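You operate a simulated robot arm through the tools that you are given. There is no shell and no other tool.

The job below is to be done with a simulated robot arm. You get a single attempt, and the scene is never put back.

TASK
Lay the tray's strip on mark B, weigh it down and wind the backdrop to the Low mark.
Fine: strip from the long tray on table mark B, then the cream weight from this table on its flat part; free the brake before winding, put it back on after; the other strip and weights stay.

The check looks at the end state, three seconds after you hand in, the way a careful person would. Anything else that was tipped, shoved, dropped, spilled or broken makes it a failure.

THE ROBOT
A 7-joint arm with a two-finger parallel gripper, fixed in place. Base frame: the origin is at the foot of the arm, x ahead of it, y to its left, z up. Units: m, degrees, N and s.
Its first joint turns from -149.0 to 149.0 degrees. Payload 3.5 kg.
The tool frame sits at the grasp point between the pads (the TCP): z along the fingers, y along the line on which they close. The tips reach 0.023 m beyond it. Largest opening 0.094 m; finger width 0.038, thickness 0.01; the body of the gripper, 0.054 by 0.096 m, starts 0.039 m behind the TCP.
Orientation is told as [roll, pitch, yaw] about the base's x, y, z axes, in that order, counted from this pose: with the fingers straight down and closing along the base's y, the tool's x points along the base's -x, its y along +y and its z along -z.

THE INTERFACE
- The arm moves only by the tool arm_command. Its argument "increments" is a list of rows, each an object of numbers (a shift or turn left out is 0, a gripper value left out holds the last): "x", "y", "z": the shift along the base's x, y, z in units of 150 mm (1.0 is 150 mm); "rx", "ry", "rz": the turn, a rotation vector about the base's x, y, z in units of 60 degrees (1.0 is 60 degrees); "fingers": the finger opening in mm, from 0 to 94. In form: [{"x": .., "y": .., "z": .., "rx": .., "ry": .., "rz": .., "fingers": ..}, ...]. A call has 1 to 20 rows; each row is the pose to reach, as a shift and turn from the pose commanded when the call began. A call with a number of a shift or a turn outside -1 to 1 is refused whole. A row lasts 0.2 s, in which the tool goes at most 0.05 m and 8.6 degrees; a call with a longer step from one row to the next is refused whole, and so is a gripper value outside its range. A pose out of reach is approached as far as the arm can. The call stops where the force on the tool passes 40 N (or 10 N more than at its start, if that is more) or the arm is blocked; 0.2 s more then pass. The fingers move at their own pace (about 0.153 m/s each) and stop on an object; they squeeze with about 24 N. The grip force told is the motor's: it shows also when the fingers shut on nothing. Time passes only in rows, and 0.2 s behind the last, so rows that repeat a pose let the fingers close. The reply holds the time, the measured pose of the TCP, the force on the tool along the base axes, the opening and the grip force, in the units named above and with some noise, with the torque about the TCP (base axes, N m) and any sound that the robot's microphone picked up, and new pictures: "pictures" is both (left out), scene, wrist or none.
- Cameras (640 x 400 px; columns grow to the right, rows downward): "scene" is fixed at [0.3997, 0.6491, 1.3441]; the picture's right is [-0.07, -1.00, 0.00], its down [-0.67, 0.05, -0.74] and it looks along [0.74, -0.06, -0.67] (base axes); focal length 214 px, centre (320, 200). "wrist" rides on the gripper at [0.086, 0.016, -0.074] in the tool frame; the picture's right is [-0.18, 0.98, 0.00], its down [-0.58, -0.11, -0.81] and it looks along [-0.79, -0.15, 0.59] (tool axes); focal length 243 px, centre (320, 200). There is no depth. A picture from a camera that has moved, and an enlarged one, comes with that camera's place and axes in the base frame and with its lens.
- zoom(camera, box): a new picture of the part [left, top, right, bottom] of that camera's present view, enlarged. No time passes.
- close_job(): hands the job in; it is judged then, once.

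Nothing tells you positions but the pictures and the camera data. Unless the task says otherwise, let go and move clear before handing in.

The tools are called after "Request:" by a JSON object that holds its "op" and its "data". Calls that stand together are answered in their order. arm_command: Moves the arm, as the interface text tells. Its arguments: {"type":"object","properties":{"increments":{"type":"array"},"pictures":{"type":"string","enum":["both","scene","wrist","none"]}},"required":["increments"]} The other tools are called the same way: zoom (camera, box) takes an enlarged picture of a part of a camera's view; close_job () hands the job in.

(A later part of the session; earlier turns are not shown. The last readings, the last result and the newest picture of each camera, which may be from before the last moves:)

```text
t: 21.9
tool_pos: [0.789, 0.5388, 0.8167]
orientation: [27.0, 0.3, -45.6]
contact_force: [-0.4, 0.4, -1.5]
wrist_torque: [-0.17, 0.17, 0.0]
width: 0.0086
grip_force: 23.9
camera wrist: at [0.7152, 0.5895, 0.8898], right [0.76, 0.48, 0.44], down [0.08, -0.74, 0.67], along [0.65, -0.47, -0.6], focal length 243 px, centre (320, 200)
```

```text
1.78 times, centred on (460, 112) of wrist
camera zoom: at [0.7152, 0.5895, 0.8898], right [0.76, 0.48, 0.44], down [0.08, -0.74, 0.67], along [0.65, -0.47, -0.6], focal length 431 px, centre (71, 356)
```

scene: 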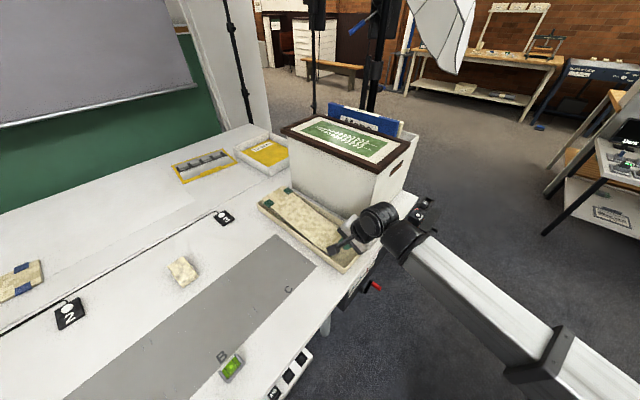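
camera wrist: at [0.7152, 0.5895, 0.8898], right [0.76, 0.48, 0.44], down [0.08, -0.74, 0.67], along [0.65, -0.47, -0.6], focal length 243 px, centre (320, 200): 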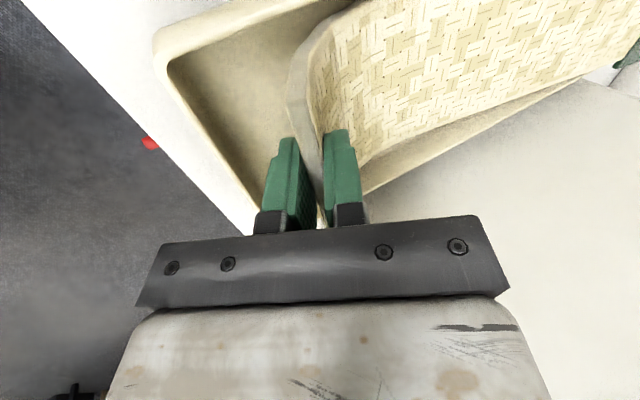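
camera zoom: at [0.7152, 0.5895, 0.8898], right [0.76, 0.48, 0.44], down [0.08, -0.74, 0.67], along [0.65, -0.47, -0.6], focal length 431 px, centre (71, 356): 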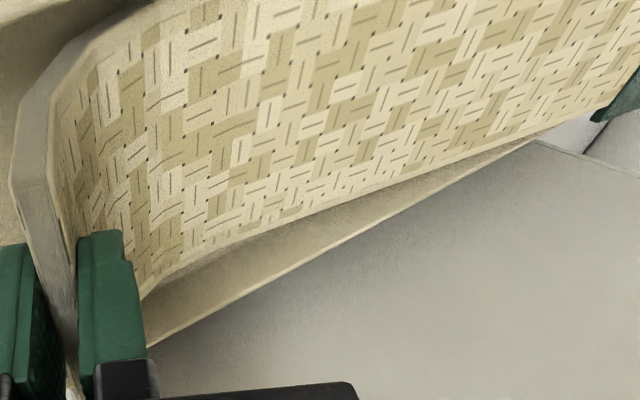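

The lip is held firmly (8.6 mm) and the pads aligned the strip so its far end tipped up by about 7.5°. I'll lift clear of the tray, leveling the strip by reducing the tool tilt by that much.

Request:
{"op": "arm_command", "data": {"increments": [{"z": 0.1}, {"z": 0.22}, {"x": -0.01, "y": 0.01, "z": 0.36}, {"x": -0.03, "y": 0.03, "z": 0.5}, {"x": -0.06, "y": 0.06, "z": 0.64, "rx": -0.03, "ry": 0.03}, {"x": -0.1, "y": 0.1, "z": 0.76, "rx": -0.06, "ry": 0.06}, {"x": -0.14, "y": 0.14, "z": 0.85, "rx": -0.088, "ry": 0.088}, {"x": -0.18, "y": 0.18, "z": 0.88, "rx": -0.088, "ry": 0.088}], "pictures": "both"}}

Request:
{"op": "zoom", "data": {"camera": "scene", "box": [240, 150, 400, 270]}}

```text
t: 23.7
tool_pos: [0.7632, 0.5661, 0.9483]
orientation: [19.4, 0.2, -45.6]
contact_force: [1.2, 0.8, -1.6]
wrist_torque: [-0.13, 0.17, 0.0]
width: 0.0086
grip_force: 24.0
camera wrist: at [0.696, 0.623, 1.0232], right [0.79, 0.52, 0.33], down [0.14, -0.68, 0.72], along [0.59, -0.53, -0.61], focal length 243 px, centre (320, 200)
```

scene: 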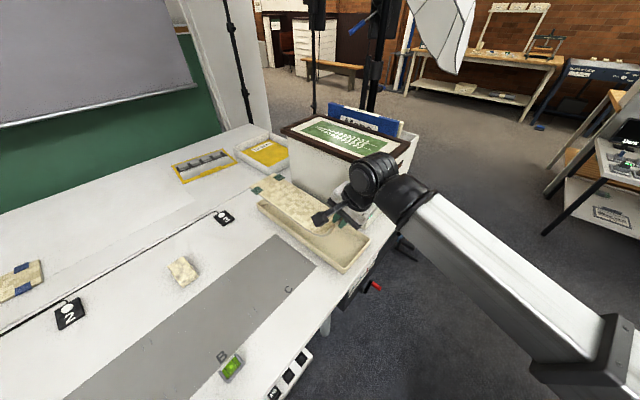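
wrist: 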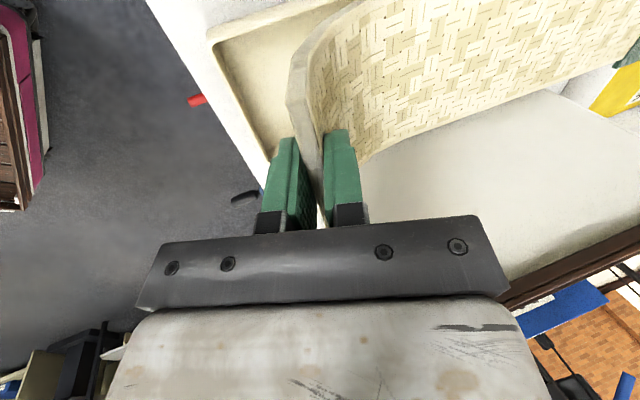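

```text
3.33 times, centred on (320, 210) of scene
camera zoom: at [0.3997, 0.6491, 1.3441], right [-0.07, -1.0, 0.0], down [-0.67, 0.05, -0.74], along [0.74, -0.06, -0.67], focal length 715 px, centre (320, 167)
```

zoom: 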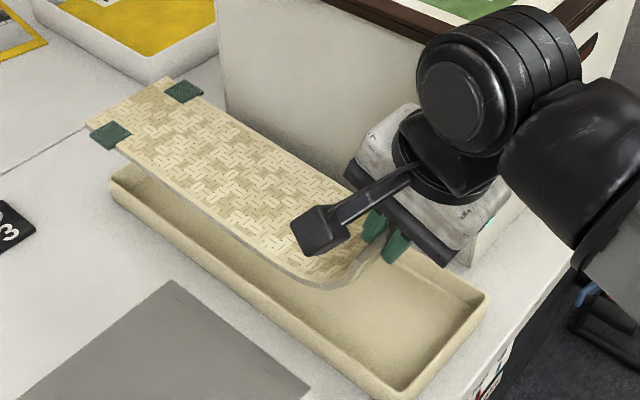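

The strip is level and clear of the tray. I'll lay it lengthwise along the grey panel, centred on B: that orientation clears the bubble level and the weight. I'll swing it 90° while carrying it over at height.

Request:
{"op": "arm_command", "data": {"increments": [{"y": 0.05, "rz": 0.03}, {"x": -0.01, "y": 0.15, "rz": 0.1}, {"x": -0.02, "y": 0.28, "rz": 0.2}, {"x": -0.03, "y": 0.42, "rz": 0.3}, {"x": -0.05, "y": 0.56, "rz": 0.4}, {"x": -0.07, "y": 0.7, "rz": 0.5}, {"x": -0.08, "y": 0.84, "rz": 0.6}, {"x": -0.09, "y": 0.94, "rz": 0.69}, {"x": -0.1, "y": 1.0, "rz": 0.75}], "pictures": "scene"}}

Request:
{"op": "arm_command", "data": {"increments": [{"y": 0.03, "rz": 0.06}, {"x": -0.02, "y": 0.1, "rz": 0.16}, {"x": -0.04, "y": 0.18, "rz": 0.26}, {"x": -0.06, "y": 0.26, "rz": 0.36}, {"x": -0.07, "y": 0.34, "rz": 0.46}, {"x": -0.08, "y": 0.42, "rz": 0.56}, {"x": -0.09, "y": 0.48, "rz": 0.66}, {"x": -0.1, "y": 0.52, "rz": 0.73}, {"x": -0.1, "y": 0.52, "rz": 0.76}], "pictures": "both"}}

```text
t: 25.7
tool_pos: [0.7463, 0.7169, 0.9489]
orientation: [19.5, 0.2, -0.4]
contact_force: [0.0, -0.4, -1.9]
wrist_torque: [-0.2, -0.01, -0.04]
width: 0.0087
grip_force: 23.4
```

scene: 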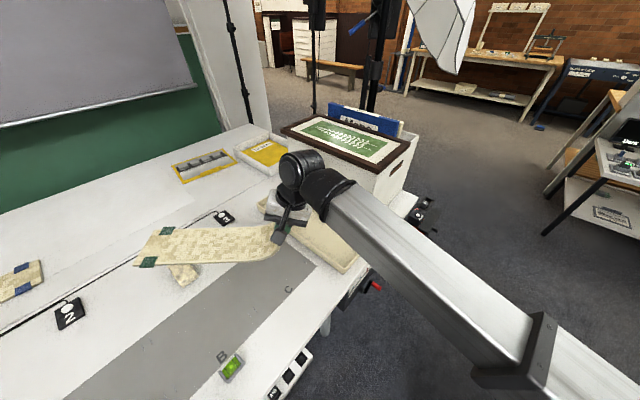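

```text
t: 27.7
tool_pos: [0.7328, 0.7936, 0.9493]
orientation: [19.5, 0.1, 45.0]
contact_force: [-0.2, 0.3, -1.6]
wrist_torque: [-0.18, -0.15, 0.01]
width: 0.0087
grip_force: 24.2
camera wrist: at [0.6783, 0.7284, 1.0235], right [-0.52, 0.79, 0.33], down [0.68, 0.15, 0.72], along [0.52, 0.6, -0.61], focal length 243 px, centre (320, 200)
```

scene: 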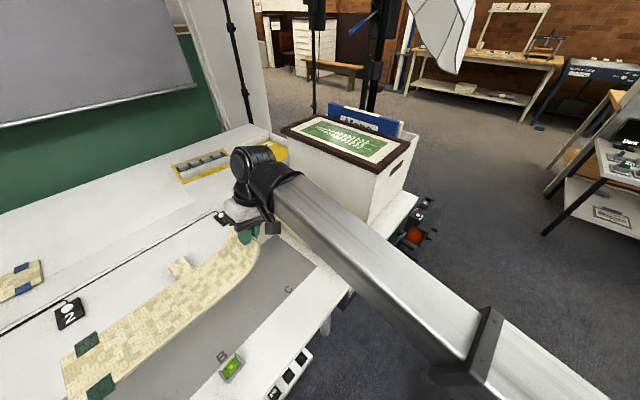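
wrist: 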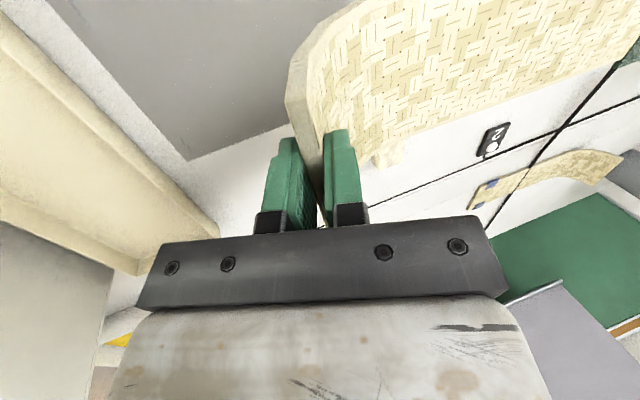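

Strip is over B, parallel to the panel. I'll shift it 10 mm toward me to centre it and lower most of the way, then check.

Request:
{"op": "arm_command", "data": {"increments": [{"x": -0.02, "y": -0.02, "z": -0.1}, {"x": -0.04, "y": -0.04, "z": -0.22}, {"x": -0.047, "y": -0.047, "z": -0.35}, {"x": -0.047, "y": -0.047, "z": -0.48}, {"x": -0.047, "y": -0.047, "z": -0.6}, {"x": -0.047, "y": -0.047, "z": -0.68}, {"x": -0.047, "y": -0.047, "z": -0.7}], "pictures": "both"}}

Request:
{"op": "zoom", "data": {"camera": "scene", "box": [40, 220, 320, 400]}}

```text
t: 29.3
tool_pos: [0.7259, 0.7867, 0.8423]
orientation: [19.5, 0.2, 45.0]
contact_force: [-0.2, -0.2, -1.2]
wrist_torque: [-0.18, -0.11, 0.02]
width: 0.0088
grip_force: 23.8
camera wrist: at [0.6713, 0.7212, 0.9178], right [-0.52, 0.79, 0.33], down [0.68, 0.15, 0.72], along [0.52, 0.6, -0.61], focal length 243 px, centre (320, 200)
```

scene: 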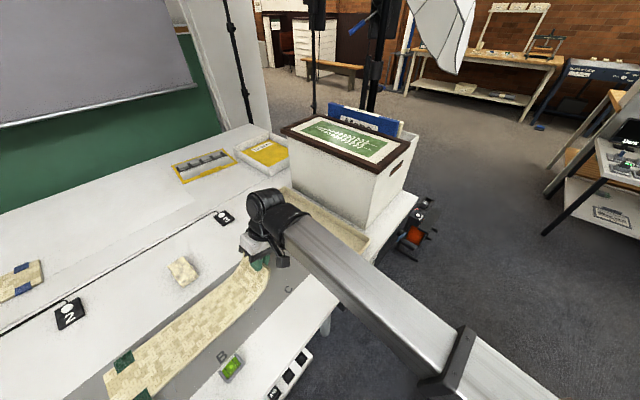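
wrist: 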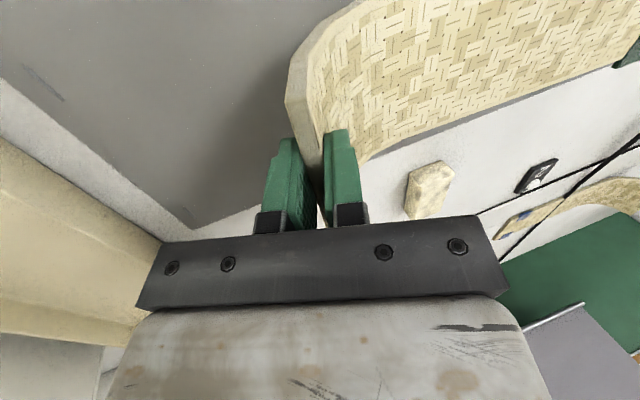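

```text
2.22 times, centred on (180, 310) of scene
camera zoom: at [0.3997, 0.6491, 1.3441], right [-0.07, -1.0, 0.0], down [-0.67, 0.05, -0.74], along [0.74, -0.06, -0.67], focal length 477 px, centre (631, -44)
```

zoom: 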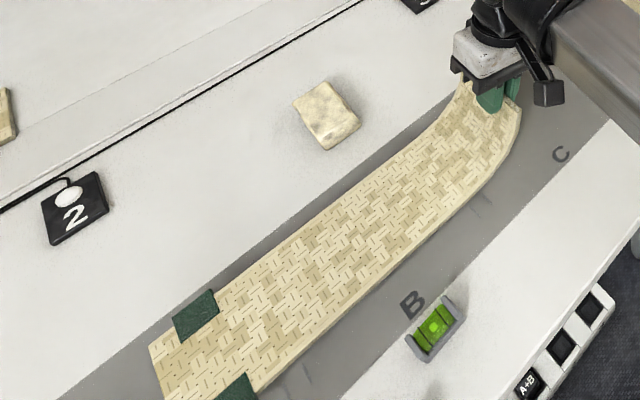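

Position looks right. I lower the last ~3 cm gently, watching the force.

Request:
{"op": "arm_command", "data": {"increments": [{"z": -0.04}, {"z": -0.08}, {"z": -0.11}, {"z": -0.14}, {"z": -0.16}, {"z": -0.16}], "pictures": "none"}}

Request:
{"op": "zoom", "data": {"camera": "scene", "box": [40, 220, 320, 400]}}

Request:
{"op": "zoom", "data": {"camera": "wrist", "box": [240, 0, 560, 200]}}

```text
t: 30.7
tool_pos: [0.726, 0.788, 0.8194]
orientation: [19.4, 0.3, 45.0]
contact_force: [-0.6, -1.1, -1.6]
wrist_torque: [-0.17, -0.1, 0.0]
width: 0.009
grip_force: 23.8
```

```text
2.22 times, centred on (180, 310) of scene
camera zoom: at [0.3997, 0.6491, 1.3441], right [-0.07, -1.0, 0.0], down [-0.67, 0.05, -0.74], along [0.74, -0.06, -0.67], focal length 477 px, centre (631, -44)
```

zoom: 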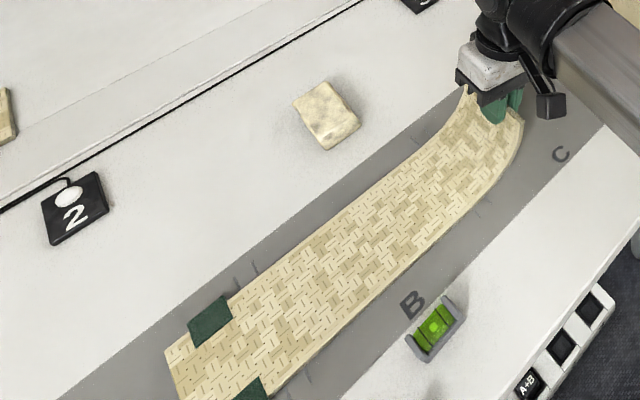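

```text
2.00 times, centred on (400, 100) of wrist
camera zoom: at [0.671, 0.7215, 0.8945], right [-0.52, 0.79, 0.33], down [0.68, 0.15, 0.72], along [0.52, 0.6, -0.61], focal length 485 px, centre (160, 400)
```

zoom: 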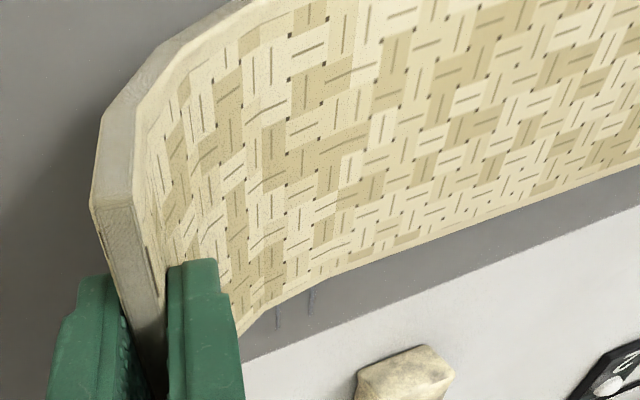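

The strip lies exactly between the near and far tick marks. A small 7 mm shift to centre it lengthwise, then down to contact.

Request:
{"op": "arm_command", "data": {"increments": [{"x": 0.033, "y": -0.033, "z": -0.02}, {"x": 0.033, "y": -0.033, "z": -0.04}, {"x": 0.033, "y": -0.033, "z": -0.06}, {"x": 0.033, "y": -0.033, "z": -0.07}, {"x": 0.033, "y": -0.033, "z": -0.07}], "pictures": "none"}}

Request:
{"op": "zoom", "data": {"camera": "wrist", "box": [240, 0, 560, 200]}}

```text
t: 31.9
tool_pos: [0.7299, 0.783, 0.8086]
orientation: [19.5, 0.2, 45.1]
contact_force: [4.0, -0.8, 9.0]
wrist_torque: [0.36, 0.45, -0.18]
width: 0.0103
grip_force: 23.9
```

```text
2.00 times, centred on (400, 100) of wrist
camera zoom: at [0.6757, 0.7164, 0.884], right [-0.52, 0.79, 0.33], down [0.68, 0.15, 0.72], along [0.52, 0.6, -0.61], focal length 485 px, centre (160, 400)
```

zoom: 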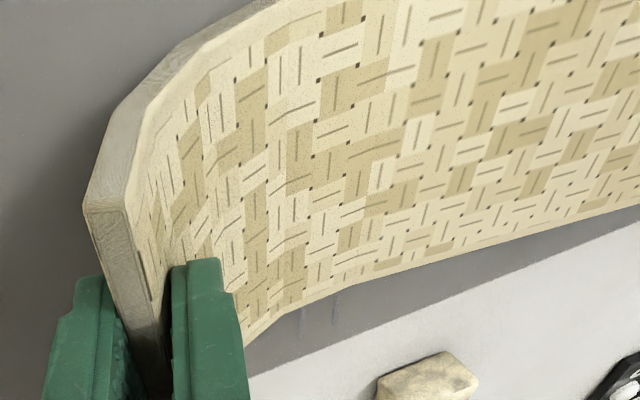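

Contact made (≈9 N). I'll ease up 1 mm, open the fingers, and back out along the lip.

Request:
{"op": "arm_command", "data": {"increments": [{"z": 0.007}, {"z": 0.007, "fingers": 16}, {"z": 0.007, "fingers": 24}, {"z": 0.007, "fingers": 34}, {"z": 0.007, "fingers": 34}, {"x": 0.02, "y": -0.02, "z": 0.09, "fingers": 34}, {"x": 0.045, "y": -0.045, "z": 0.19}, {"x": 0.075, "y": -0.075, "z": 0.3}, {"x": 0.11, "y": -0.11, "z": 0.45}, {"x": 0.15, "y": -0.15, "z": 0.6}], "pictures": "both"}}

Request:
{"op": "zoom", "data": {"camera": "scene", "box": [40, 220, 320, 400]}}

```text
t: 34.1
tool_pos: [0.753, 0.7603, 0.898]
orientation: [19.5, 0.2, 45.0]
contact_force: [-0.6, 0.1, -0.2]
wrist_torque: [-0.01, 0.0, -0.03]
width: 0.0339
grip_force: 0.1
camera wrist: at [0.6983, 0.6939, 0.9741], right [-0.52, 0.79, 0.33], down [0.68, 0.15, 0.72], along [0.52, 0.6, -0.61], focal length 243 px, centre (320, 200)
```

scene: 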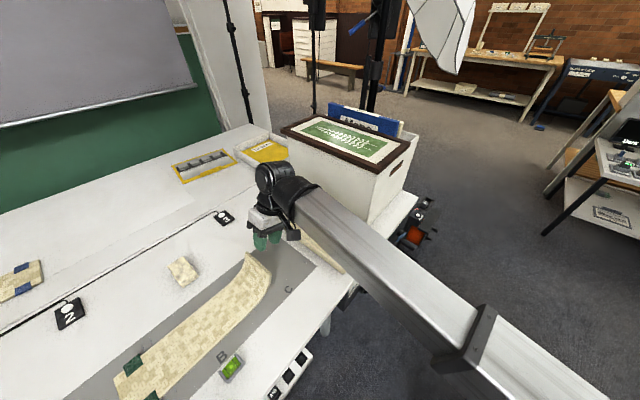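
wrist: 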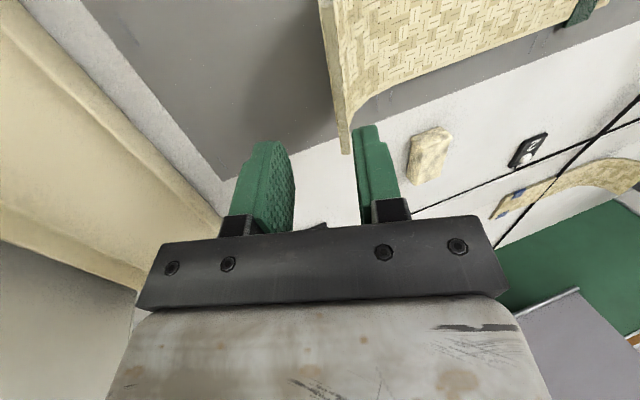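

```text
2.22 times, centred on (180, 310) of scene
camera zoom: at [0.3997, 0.6491, 1.3441], right [-0.07, -1.0, 0.0], down [-0.67, 0.05, -0.74], along [0.74, -0.06, -0.67], focal length 477 px, centre (631, -44)
```

zoom: 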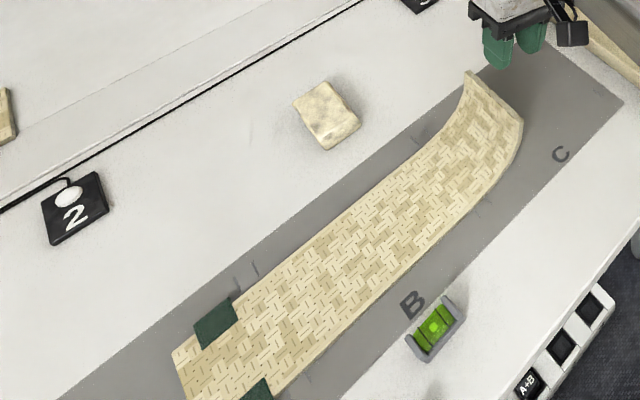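

The strip lies flat on B, released cleanly. Next the cream weight: I straighten the tool, and move above it at about (0.757, 1.029), long side along the table depth, so fingers close across its 45 mm width.

Request:
{"op": "arm_command", "data": {"increments": [{"z": 0.05, "rx": -0.05, "ry": -0.05, "fingers": 70}, {"y": 0.1, "z": 0.1, "rx": -0.12, "ry": -0.12}, {"y": 0.25, "z": 0.12, "rx": -0.18, "ry": -0.18}, {"y": 0.42, "z": 0.12, "rx": -0.23, "ry": -0.23}, {"y": 0.6, "z": 0.12, "rx": -0.23, "ry": -0.23}, {"y": 0.78, "z": 0.12, "rx": -0.23, "ry": -0.23}, {"y": 0.9, "z": 0.12, "rx": -0.23, "ry": -0.23}, {"y": 1.0, "z": 0.12, "rx": -0.23, "ry": -0.23}], "pictures": "none"}}

Request:
{"op": "arm_command", "data": {"increments": [{"y": 0.12}, {"x": 0.01, "y": 0.28}, {"x": 0.02, "y": 0.44}, {"x": 0.02, "y": 0.56}, {"x": 0.02, "y": 0.6}, {"x": 0.02, "y": 0.6}], "pictures": "both"}}

Request:
{"op": "zoom", "data": {"camera": "wrist", "box": [160, 0, 480, 200]}}

```text
t: 35.9
tool_pos: [0.7534, 0.9097, 0.917]
orientation: [-0.1, 0.2, 45.0]
contact_force: [0.8, -0.2, 0.3]
wrist_torque: [-0.01, -0.01, -0.03]
width: 0.07
grip_force: 0.0
```

```text
t: 37.3
tool_pos: [0.7559, 0.9995, 0.9166]
orientation: [-0.1, 0.3, 44.9]
contact_force: [0.1, 0.0, -0.2]
wrist_torque: [0.01, -0.03, 0.0]
width: 0.0698
grip_force: 0.0
camera wrist: at [0.683, 0.9525, 0.9907], right [-0.56, 0.83, 0.0], down [0.49, 0.34, 0.8], along [0.67, 0.45, -0.59], focal length 243 px, centre (320, 200)
```

scene: 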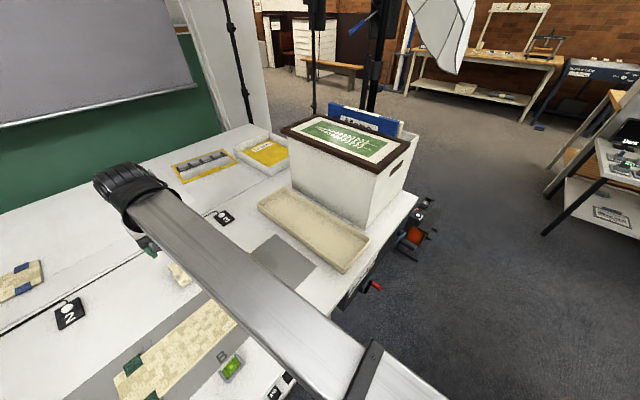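
wrist: 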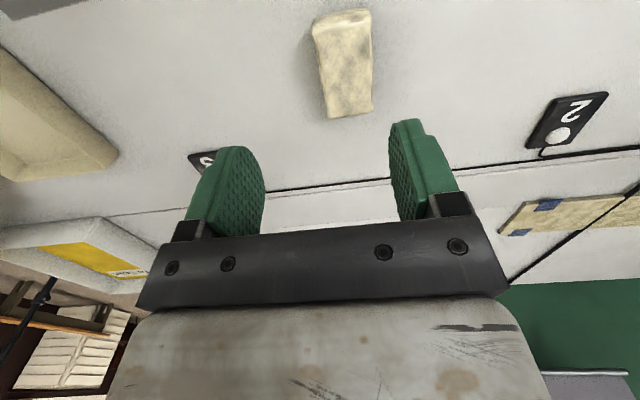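

```text
2.00 times, centred on (320, 100) of wrist
camera zoom: at [0.683, 0.9525, 0.9907], right [-0.56, 0.83, 0.0], down [0.49, 0.34, 0.8], along [0.67, 0.45, -0.59], focal length 485 px, centre (320, 400)
```

zoom: 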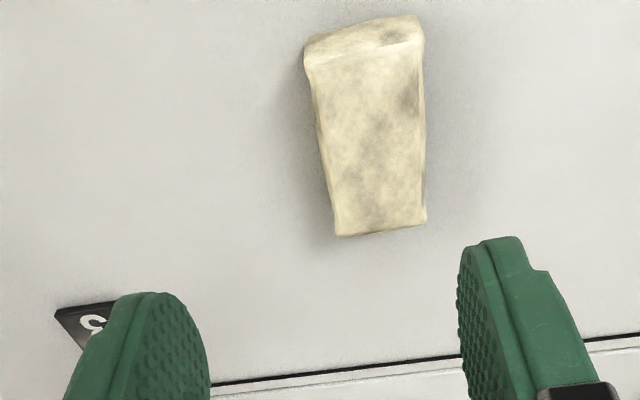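

Request:
{"op": "arm_command", "data": {"increments": [{"x": 0.02, "y": 0.1, "z": -0.1}, {"x": 0.02, "y": 0.2, "z": -0.28}, {"x": 0.02, "y": 0.203, "z": -0.46}, {"x": 0.02, "y": 0.203, "z": -0.62}, {"x": 0.02, "y": 0.203, "z": -0.76}, {"x": 0.02, "y": 0.203, "z": -0.8}], "pictures": "wrist"}}

Request:
{"op": "zoom", "data": {"camera": "wrist", "box": [160, 60, 480, 260]}}

```text
t: 38.7
tool_pos: [0.7598, 1.0314, 0.7968]
orientation: [-0.1, 0.2, 44.9]
contact_force: [-0.5, 0.4, 0.0]
wrist_torque: [0.02, 0.02, 0.0]
width: 0.0701
grip_force: 0.0
camera wrist: at [0.6863, 0.9834, 0.8704], right [-0.56, 0.83, 0.0], down [0.49, 0.34, 0.8], along [0.67, 0.45, -0.59], focal length 243 px, centre (320, 200)
```

wrist: 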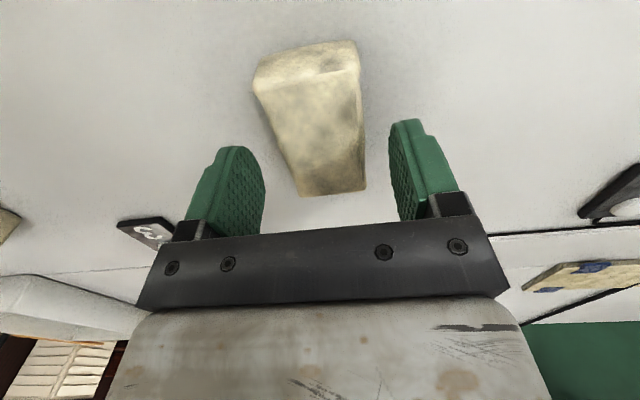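

```text
2.00 times, centred on (320, 160) of wrist
camera zoom: at [0.6863, 0.9834, 0.8704], right [-0.56, 0.83, 0.0], down [0.49, 0.34, 0.8], along [0.67, 0.45, -0.59], focal length 485 px, centre (320, 280)
```

zoom: 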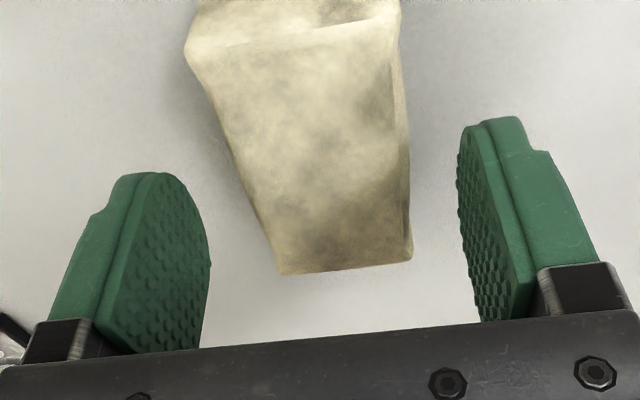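

Request:
{"op": "arm_command", "data": {"increments": [{"z": -0.06}, {"z": -0.115}, {"z": -0.115}, {"z": -0.115, "fingers": 56}, {"z": -0.115, "fingers": 40}, {"z": -0.115, "fingers": 30}, {"z": -0.115, "fingers": 30}], "pictures": "wrist"}}

```text
t: 40.3
tool_pos: [0.7591, 1.0306, 0.7791]
orientation: [-0.1, 0.1, 45.0]
contact_force: [0.8, -0.1, -0.1]
wrist_torque: [-0.01, -0.09, -0.02]
width: 0.0497
grip_force: 24.0
camera wrist: at [0.6861, 0.9831, 0.853], right [-0.56, 0.83, 0.0], down [0.49, 0.34, 0.8], along [0.67, 0.45, -0.59], focal length 243 px, centre (320, 200)
```

wrist: 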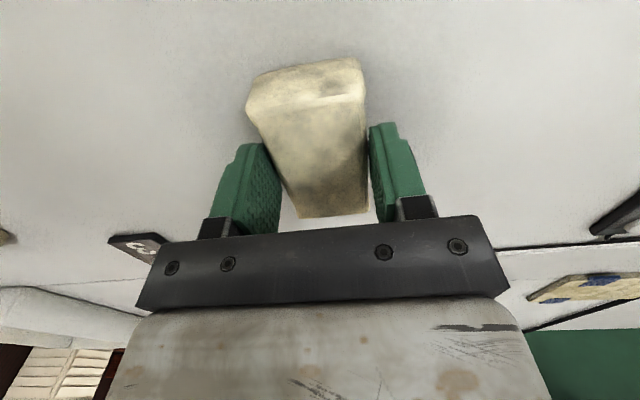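

The weight is gripped (50 mm). Lift it straight up and check.

Request:
{"op": "arm_command", "data": {"increments": [{"z": 0.06}, {"z": 0.18}, {"z": 0.34}, {"z": 0.5}, {"z": 0.62}, {"z": 0.62}], "pictures": "wrist"}}

```text
t: 41.7
tool_pos: [0.7581, 1.0307, 0.8716]
orientation: [-0.1, 0.3, 44.9]
contact_force: [0.5, 0.1, -3.9]
wrist_torque: [-0.04, -0.01, 0.04]
width: 0.0497
grip_force: 24.0
camera wrist: at [0.6858, 0.9828, 0.9466], right [-0.56, 0.83, 0.0], down [0.49, 0.34, 0.8], along [0.67, 0.45, -0.59], focal length 243 px, centre (320, 200)
```

wrist: 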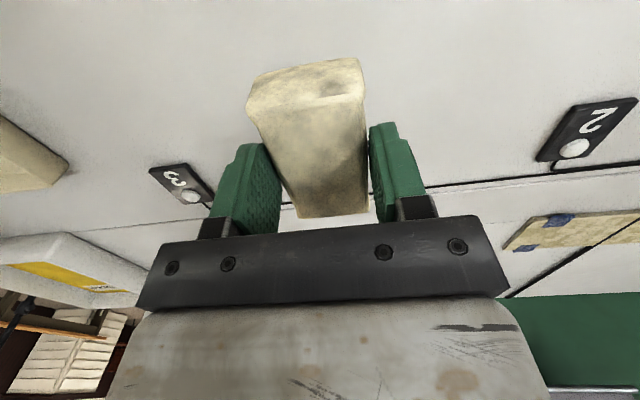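

Request:
{"op": "arm_command", "data": {"increments": [{"x": -0.12, "y": -0.07}, {"x": -0.28, "y": -0.17}, {"x": -0.45, "y": -0.27}, {"x": -0.62, "y": -0.37}, {"x": -0.78, "y": -0.47}, {"x": -0.92, "y": -0.56}, {"x": -1.0, "y": -0.6}, {"x": -1.0, "y": -0.6}], "pictures": "none"}}

Request:
{"op": "arm_command", "data": {"increments": [{"x": -0.06, "y": -0.04}, {"x": -0.118, "y": -0.073}, {"x": -0.118, "y": -0.073, "z": -0.1}, {"x": -0.118, "y": -0.073, "z": -0.22}, {"x": -0.118, "y": -0.073, "z": -0.32}, {"x": -0.118, "y": -0.073, "z": -0.38}, {"x": -0.118, "y": -0.073, "z": -0.4}], "pictures": "both"}}

Request:
{"op": "zoom", "data": {"camera": "wrist", "box": [160, 0, 480, 200]}}

```text
t: 43.5
tool_pos: [0.6078, 0.941, 0.873]
orientation: [-0.1, 0.2, 44.9]
contact_force: [0.3, -0.4, -3.8]
wrist_torque: [-0.01, 0.01, 0.0]
width: 0.05
grip_force: 24.3
```

```text
t: 45.1
tool_pos: [0.5916, 0.9288, 0.812]
orientation: [-0.1, 0.2, 44.9]
contact_force: [0.4, 0.6, -3.5]
wrist_torque: [-0.02, 0.04, 0.02]
width: 0.0496
grip_force: 23.8
camera wrist: at [0.5188, 0.8813, 0.8861], right [-0.56, 0.83, 0.0], down [0.49, 0.34, 0.8], along [0.67, 0.45, -0.59], focal length 243 px, centre (320, 200)
```

scene: 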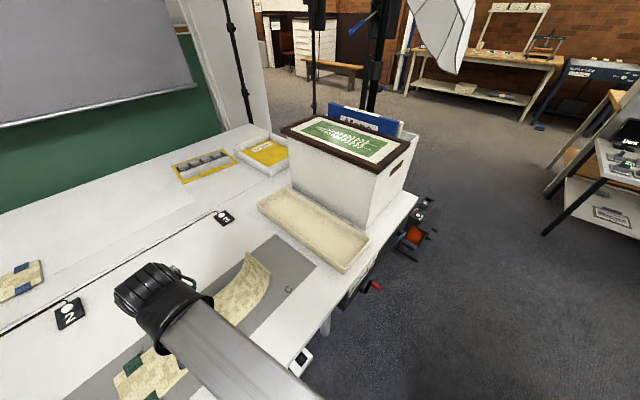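
wrist: 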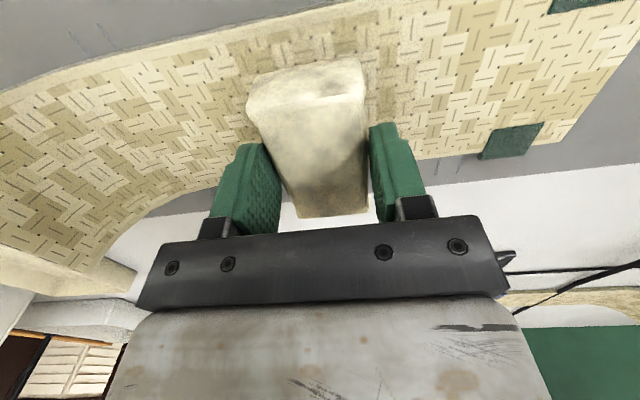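

```text
2.00 times, centred on (320, 100) of wrist
camera zoom: at [0.5188, 0.8813, 0.8861], right [-0.56, 0.83, 0.0], down [0.49, 0.34, 0.8], along [0.67, 0.45, -0.59], focal length 485 px, centre (320, 400)
```

zoom: 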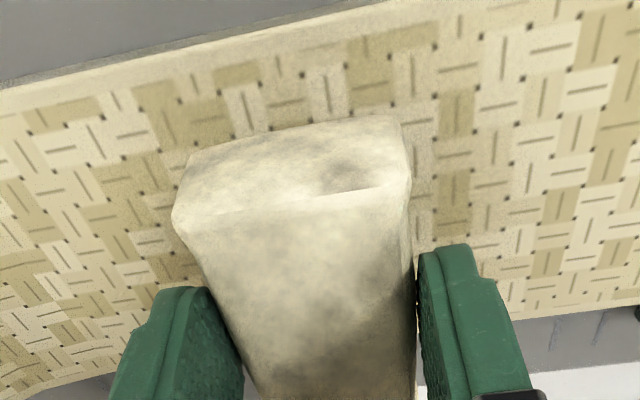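

The weight is centred above the strip's flat part. Lowering gently to contact, then releasing.

Request:
{"op": "arm_command", "data": {"increments": [{"z": -0.05}, {"z": -0.09}, {"z": -0.12}, {"z": -0.14}, {"z": -0.15}, {"z": -0.15}], "pictures": "none"}}

```text
t: 46.5
tool_pos: [0.5917, 0.9296, 0.7899]
orientation: [-0.1, 0.2, 44.9]
contact_force: [0.9, -1.0, -4.2]
wrist_torque: [-0.01, 0.01, 0.0]
width: 0.0496
grip_force: 23.9
```

Request:
{"op": "arm_command", "data": {"increments": [{"z": -0.01}, {"z": -0.018}, {"z": -0.018}], "pictures": "none"}}

```text
t: 47.3
tool_pos: [0.5922, 0.9299, 0.7879]
orientation: [0.0, 0.1, 44.8]
contact_force: [-1.0, 1.6, 11.5]
wrist_torque: [-0.12, 0.12, -0.01]
width: 0.0495
grip_force: 24.0
```

Request:
{"op": "arm_command", "data": {"increments": [{"z": 0.006}, {"z": 0.006, "fingers": 56}, {"z": 0.006, "fingers": 66}, {"z": 0.006, "fingers": 72}, {"z": 0.03}, {"z": 0.12}, {"z": 0.28}, {"z": 0.45}, {"z": 0.6}, {"z": 0.75}], "pictures": "both"}}

Request:
{"op": "zoom", "data": {"camera": "wrist", "box": [160, 0, 480, 200]}}

```text
t: 49.5
tool_pos: [0.5914, 0.9284, 0.8995]
orientation: [-0.1, 0.2, 44.9]
contact_force: [-0.4, 0.0, -0.1]
wrist_torque: [0.02, 0.01, -0.02]
width: 0.0721
grip_force: 0.2
camera wrist: at [0.5185, 0.8814, 0.9736], right [-0.56, 0.83, 0.0], down [0.49, 0.34, 0.8], along [0.67, 0.45, -0.59], focal length 243 px, centre (320, 200)
```

scene: 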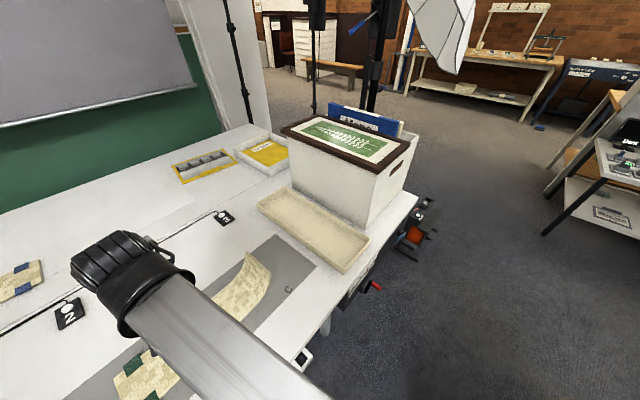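
wrist: 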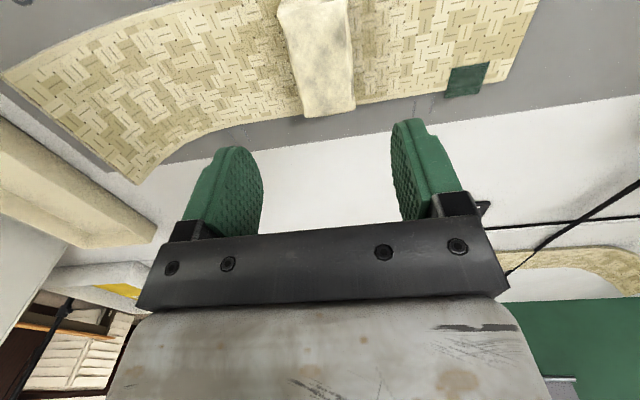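

```text
2.00 times, centred on (320, 100) of wrist
camera zoom: at [0.5185, 0.8814, 0.9736], right [-0.56, 0.83, 0.0], down [0.49, 0.34, 0.8], along [0.67, 0.45, -0.59], focal length 485 px, centre (320, 400)
```

zoom: 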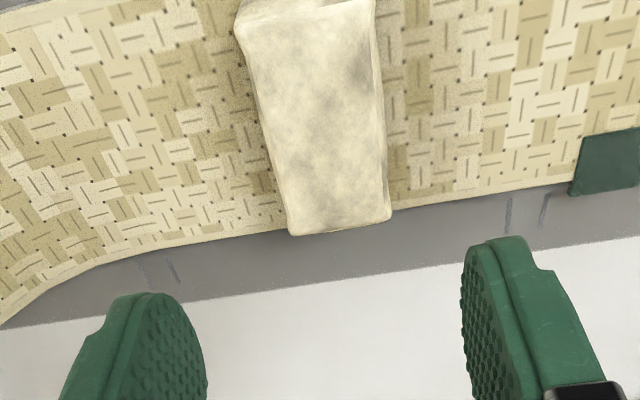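

The weight rests on the flat part of the strip. Now the winch: I'll retreat over the front side of the table and look at the panel (brake lever around t≈0.24, crank around t≈0.45 along the edge).

Request:
{"op": "arm_command", "data": {"increments": [{"x": -0.1, "y": -0.15, "z": 0.05}, {"x": -0.25, "y": -0.35, "z": 0.15}, {"x": -0.38, "y": -0.55, "z": 0.25}, {"x": -0.48, "y": -0.78, "z": 0.35}, {"x": -0.55, "y": -1.0, "z": 0.4}], "pictures": "none"}}

Request:
{"op": "arm_command", "data": {"increments": [{"x": -0.1, "y": -0.2}, {"x": -0.15, "y": -0.42}, {"x": -0.15, "y": -0.65}, {"x": -0.1, "y": -0.85}, {"x": 0.0, "y": -1.0}], "pictures": "none"}}

Request:
{"op": "arm_command", "data": {"increments": [{"x": 0.12, "y": -0.2}, {"x": 0.25, "y": -0.42}, {"x": 0.38, "y": -0.65}, {"x": 0.5, "y": -0.85}, {"x": 0.6, "y": -1.0}], "pictures": "both"}}

```text
t: 50.7
tool_pos: [0.5084, 0.7781, 0.959]
orientation: [-0.1, 0.2, 44.9]
contact_force: [-0.4, 0.2, 0.3]
wrist_torque: [0.02, 0.01, 0.01]
width: 0.0722
grip_force: 0.0
```

```text
t: 51.9
tool_pos: [0.5084, 0.6289, 0.9603]
orientation: [-0.2, 0.2, 45.0]
contact_force: [-1.0, -0.4, -0.1]
wrist_torque: [-0.01, 0.0, 0.02]
width: 0.0719
grip_force: 0.0
```

```text
t: 53.1
tool_pos: [0.5992, 0.48, 0.9611]
orientation: [0.0, 0.2, 44.9]
contact_force: [-0.1, 0.1, 0.4]
wrist_torque: [0.01, -0.01, 0.01]
width: 0.072
grip_force: 0.1
camera wrist: at [0.526, 0.4319, 1.0339], right [-0.56, 0.83, 0.0], down [0.49, 0.34, 0.8], along [0.67, 0.45, -0.59], focal length 243 px, centre (320, 200)
```

scene: 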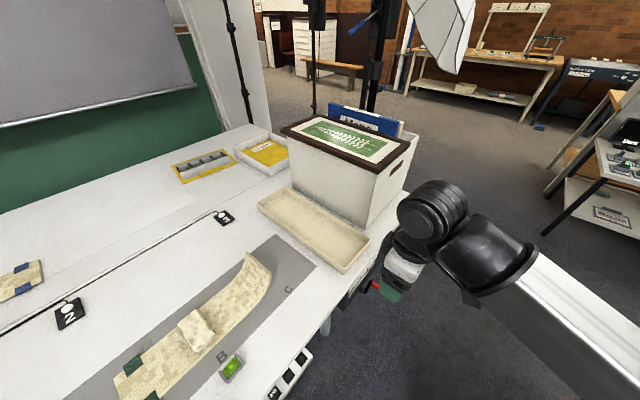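
wrist: 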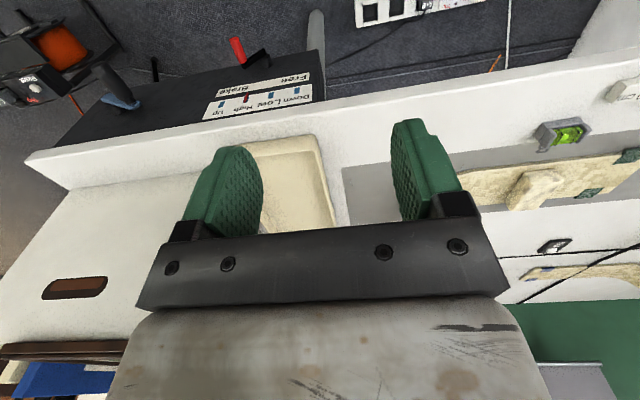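

Request:
{"op": "zoom", "data": {"camera": "wrist", "box": [60, 0, 360, 160]}}

Request:
{"op": "arm_command", "data": {"increments": [{"x": 0.05, "y": -0.2, "z": -0.1, "fingers": 94}, {"x": 0.1, "y": -0.4, "z": -0.2}, {"x": 0.15, "y": -0.6, "z": -0.3}, {"x": 0.2, "y": -0.8, "z": -0.4}, {"x": 0.2, "y": -0.95, "z": -0.5}], "pictures": "both"}}

Request:
{"op": "zoom", "data": {"camera": "wrist", "box": [200, 0, 480, 175]}}

```text
2.13 times, centred on (210, 80) of wrist
camera zoom: at [0.526, 0.4319, 1.0339], right [-0.56, 0.83, 0.0], down [0.49, 0.34, 0.8], along [0.67, 0.45, -0.59], focal length 518 px, centre (555, 456)
```

zoom: 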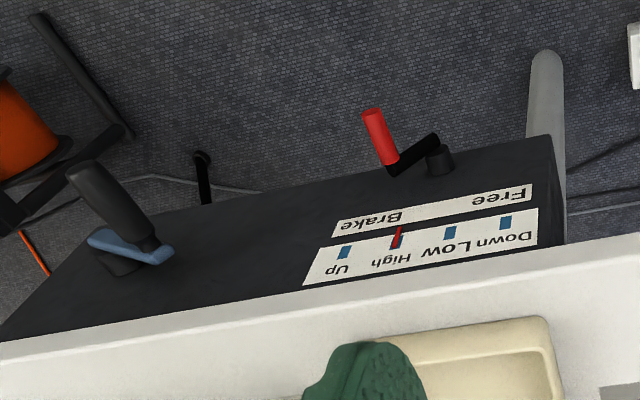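

```text
t: 54.3
tool_pos: [0.6298, 0.3358, 0.8836]
orientation: [-0.1, 0.2, 44.9]
contact_force: [-0.4, -0.2, -0.9]
wrist_torque: [0.03, 0.01, 0.01]
width: 0.094
grip_force: 0.1
camera wrist: at [0.5565, 0.2887, 0.958], right [-0.56, 0.83, 0.0], down [0.49, 0.34, 0.8], along [0.67, 0.45, -0.59], focal length 243 px, centre (320, 200)
```

scene: 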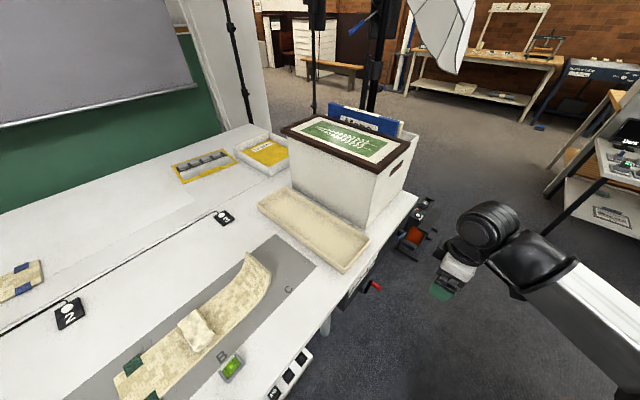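
wrist: 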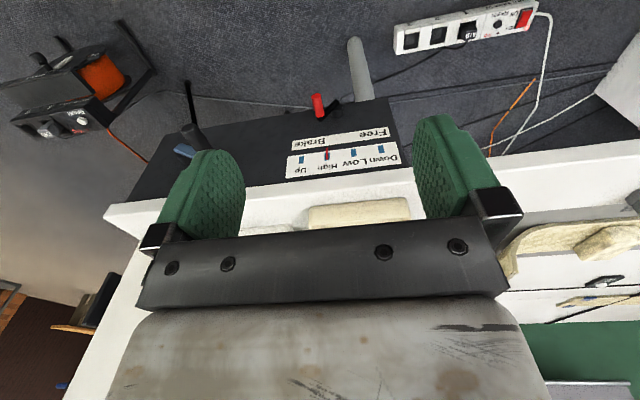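

```text
2.29 times, centred on (340, 88) of wrist
camera zoom: at [0.5565, 0.2887, 0.958], right [-0.56, 0.83, 0.0], down [0.49, 0.34, 0.8], along [0.67, 0.45, -0.59], focal length 555 px, centre (274, 457)
```

zoom: 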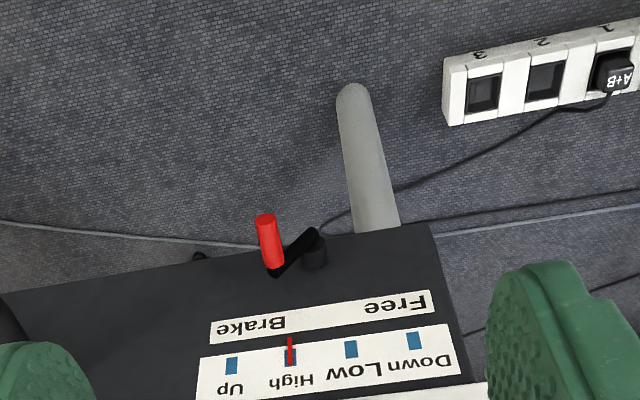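

I triangulated the winch: face at n≈0.88, brake handle at (t≈0.238, z≈0.60) on a pivot at (t≈0.21, z≈0.554), crank knob at (t≈0.42, z≈0.67). I'll tilt the tool 30° outward and come down in front of the brake handle with the fingers open to straddle it.

Request:
{"op": "arm_command", "data": {"increments": [{"x": 0.05, "z": -0.12, "rx": 0.07, "ry": -0.07, "fingers": 40}, {"x": 0.1, "z": -0.28, "rx": 0.15, "ry": -0.15}, {"x": 0.16, "z": -0.44, "rx": 0.23, "ry": -0.23}, {"x": 0.22, "z": -0.6, "rx": 0.3, "ry": -0.3}, {"x": 0.28, "z": -0.75, "rx": 0.354, "ry": -0.354}, {"x": 0.283, "z": -0.87, "rx": 0.354, "ry": -0.354}], "pictures": "both"}}

Request:
{"op": "zoom", "data": {"camera": "wrist", "box": [180, 20, 460, 195]}}

```text
t: 55.7
tool_pos: [0.6725, 0.3369, 0.7536]
orientation: [0.0, -29.8, 44.8]
contact_force: [0.0, 0.7, 0.4]
wrist_torque: [0.01, 0.04, -0.02]
width: 0.0399
grip_force: 0.1
camera wrist: at [0.5806, 0.2712, 0.7748], right [-0.58, 0.81, 0.09], down [0.15, -0.01, 0.99], along [0.8, 0.59, -0.12], focal length 243 px, centre (320, 200)
```

scene: 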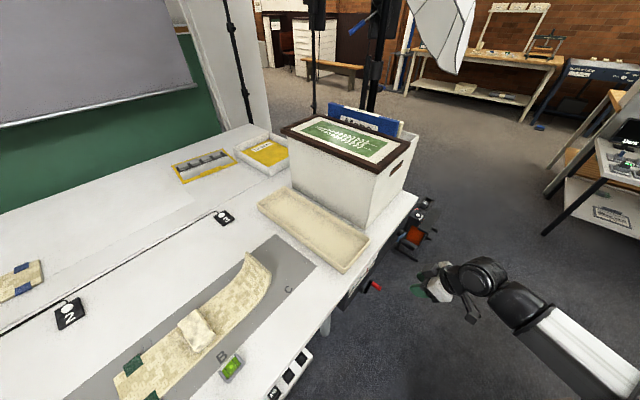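
wrist: 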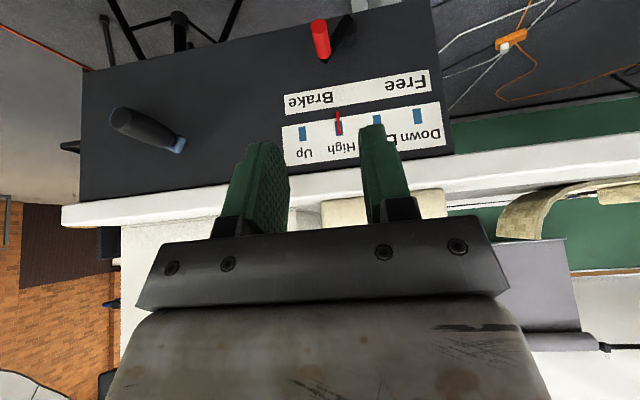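

```text
2.29 times, centred on (320, 108) of wrist
camera zoom: at [0.5806, 0.2712, 0.7748], right [-0.58, 0.81, 0.09], down [0.15, -0.01, 0.99], along [0.8, 0.59, -0.12], focal length 555 px, centre (320, 411)
```

zoom: 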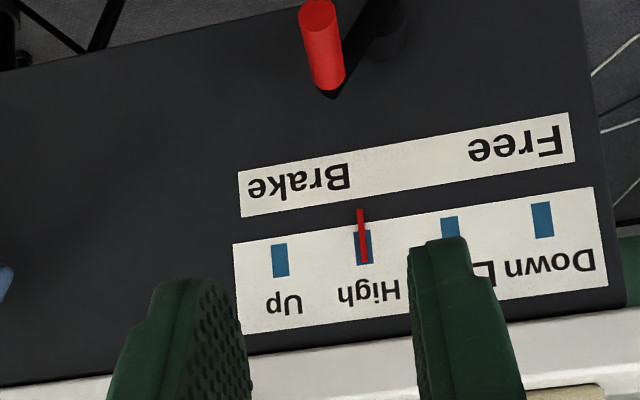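

The view confirms the handle is right on the tool axis. I'll advance along the tool axis toward the brake handle.

Request:
{"op": "arm_command", "data": {"increments": [{"x": 0.05, "y": 0.05, "z": -0.122}, {"x": 0.1, "y": 0.1, "z": -0.245}, {"x": 0.16, "y": 0.16, "z": -0.392}, {"x": 0.22, "y": 0.22, "z": -0.539}, {"x": 0.27, "y": 0.27, "z": -0.661}, {"x": 0.3, "y": 0.3, "z": -0.735}], "pictures": "both"}}

Request:
{"op": "zoom", "data": {"camera": "wrist", "box": [180, 20, 460, 195]}}

Request:
{"op": "zoom", "data": {"camera": "scene", "box": [330, 220, 450, 320]}}

```text
t: 57.1
tool_pos: [0.7168, 0.3828, 0.6441]
orientation: [-0.1, -29.9, 44.9]
contact_force: [0.6, -0.1, -0.3]
wrist_torque: [0.01, -0.01, 0.0]
width: 0.0401
grip_force: 0.1
camera wrist: at [0.6257, 0.3166, 0.665], right [-0.58, 0.81, 0.09], down [0.15, -0.01, 0.99], along [0.8, 0.59, -0.12], focal length 243 px, centre (320, 200)
```

scene: 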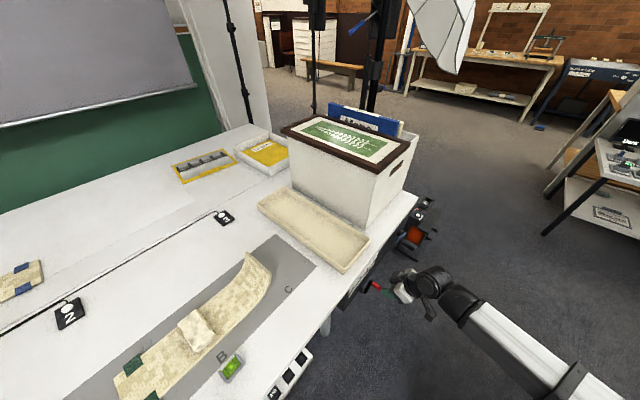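
wrist: 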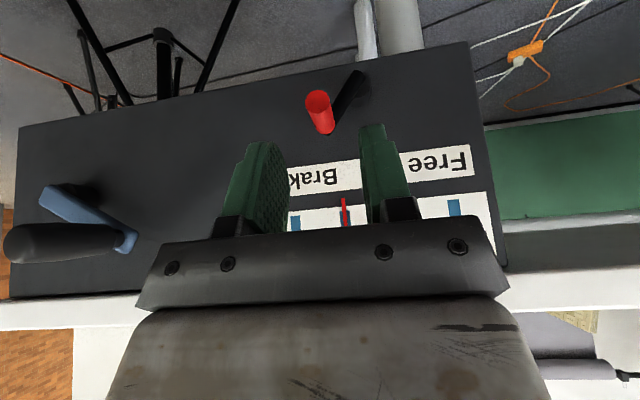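

```text
2.29 times, centred on (320, 108) of wrist
camera zoom: at [0.6257, 0.3166, 0.665], right [-0.58, 0.81, 0.09], down [0.15, -0.01, 0.99], along [0.8, 0.59, -0.12], focal length 555 px, centre (320, 411)
```

zoom: 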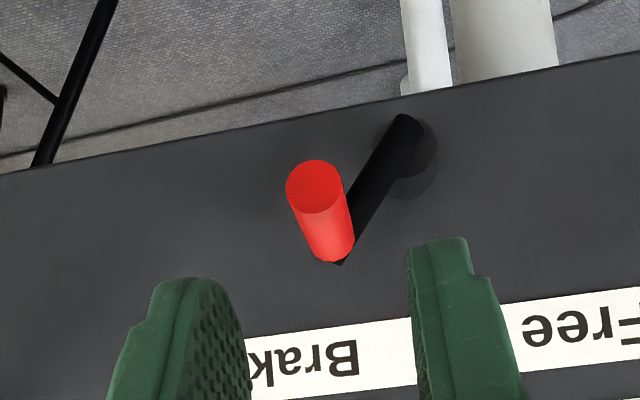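

```text
4.00 times, centred on (390, 270) of scene
camera zoom: at [0.3997, 0.6491, 1.3441], right [-0.07, -1.0, 0.0], down [-0.67, 0.05, -0.74], along [0.74, -0.06, -0.67], focal length 858 px, centre (40, -80)
```

zoom: 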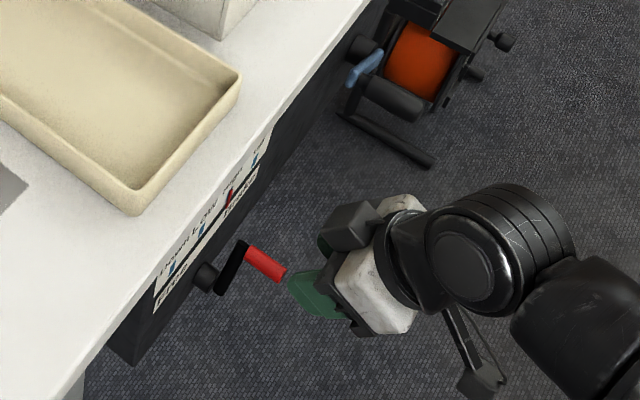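

The handle is dead centre between the fingers. I'll advance the last 5 cm so they straddle it, then narrow the gap.

Request:
{"op": "arm_command", "data": {"increments": [{"x": 0.03, "y": 0.03, "z": -0.08}, {"x": 0.06, "y": 0.06, "z": -0.16}, {"x": 0.09, "y": 0.09, "z": -0.24}, {"x": 0.115, "y": 0.115, "z": -0.31}, {"x": 0.115, "y": 0.115, "z": -0.32, "fingers": 30}, {"x": 0.115, "y": 0.115, "z": -0.32, "fingers": 24}, {"x": 0.115, "y": 0.115, "z": -0.32, "fingers": 24}], "pictures": "wrist"}}

Request:
{"op": "zoom", "data": {"camera": "wrist", "box": [180, 60, 460, 235]}}

Request:
{"op": "zoom", "data": {"camera": "scene", "box": [330, 220, 450, 320]}}

```text
t: 58.7
tool_pos: [0.7354, 0.399, 0.5943]
orientation: [0.1, -29.9, 45.0]
contact_force: [-0.2, -0.4, -0.4]
wrist_torque: [0.0, 0.04, -0.04]
width: 0.0239
grip_force: 0.1
camera wrist: at [0.643, 0.3338, 0.6171], right [-0.58, 0.81, 0.09], down [0.15, 0.0, 0.99], along [0.8, 0.59, -0.12], focal length 243 px, centre (320, 200)
```

wrist: 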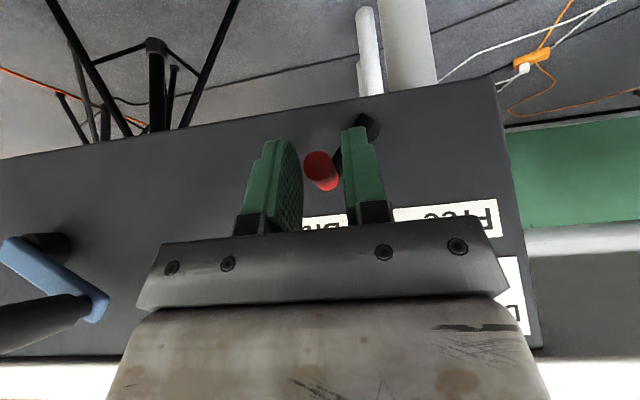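

```text
2.29 times, centred on (320, 148) of wrist
camera zoom: at [0.643, 0.3338, 0.6171], right [-0.58, 0.81, 0.09], down [0.15, 0.0, 0.99], along [0.8, 0.59, -0.12], focal length 555 px, centre (320, 320)
```

zoom: 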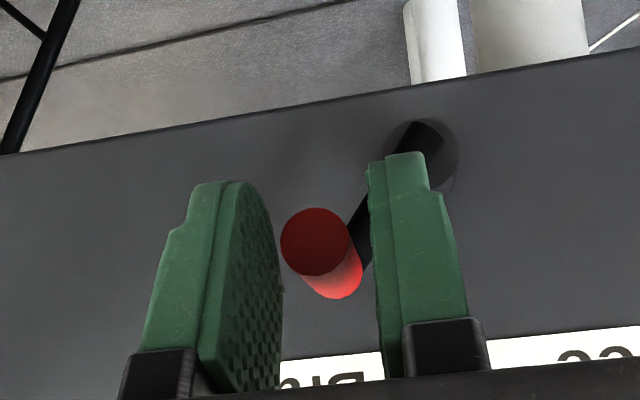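

```text
4.00 times, centred on (390, 270) of scene
camera zoom: at [0.3997, 0.6491, 1.3441], right [-0.07, -1.0, 0.0], down [-0.67, 0.05, -0.74], along [0.74, -0.06, -0.67], focal length 858 px, centre (40, -80)
```

zoom: 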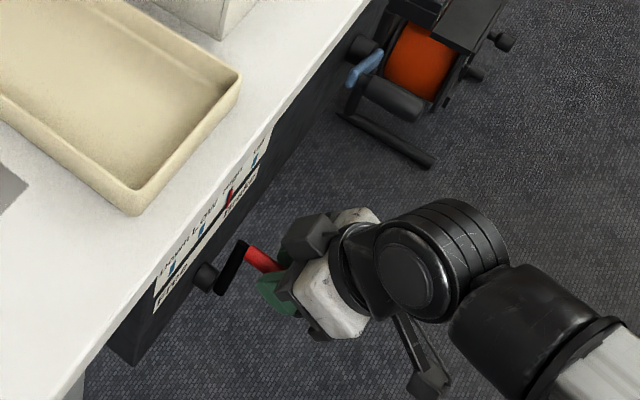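

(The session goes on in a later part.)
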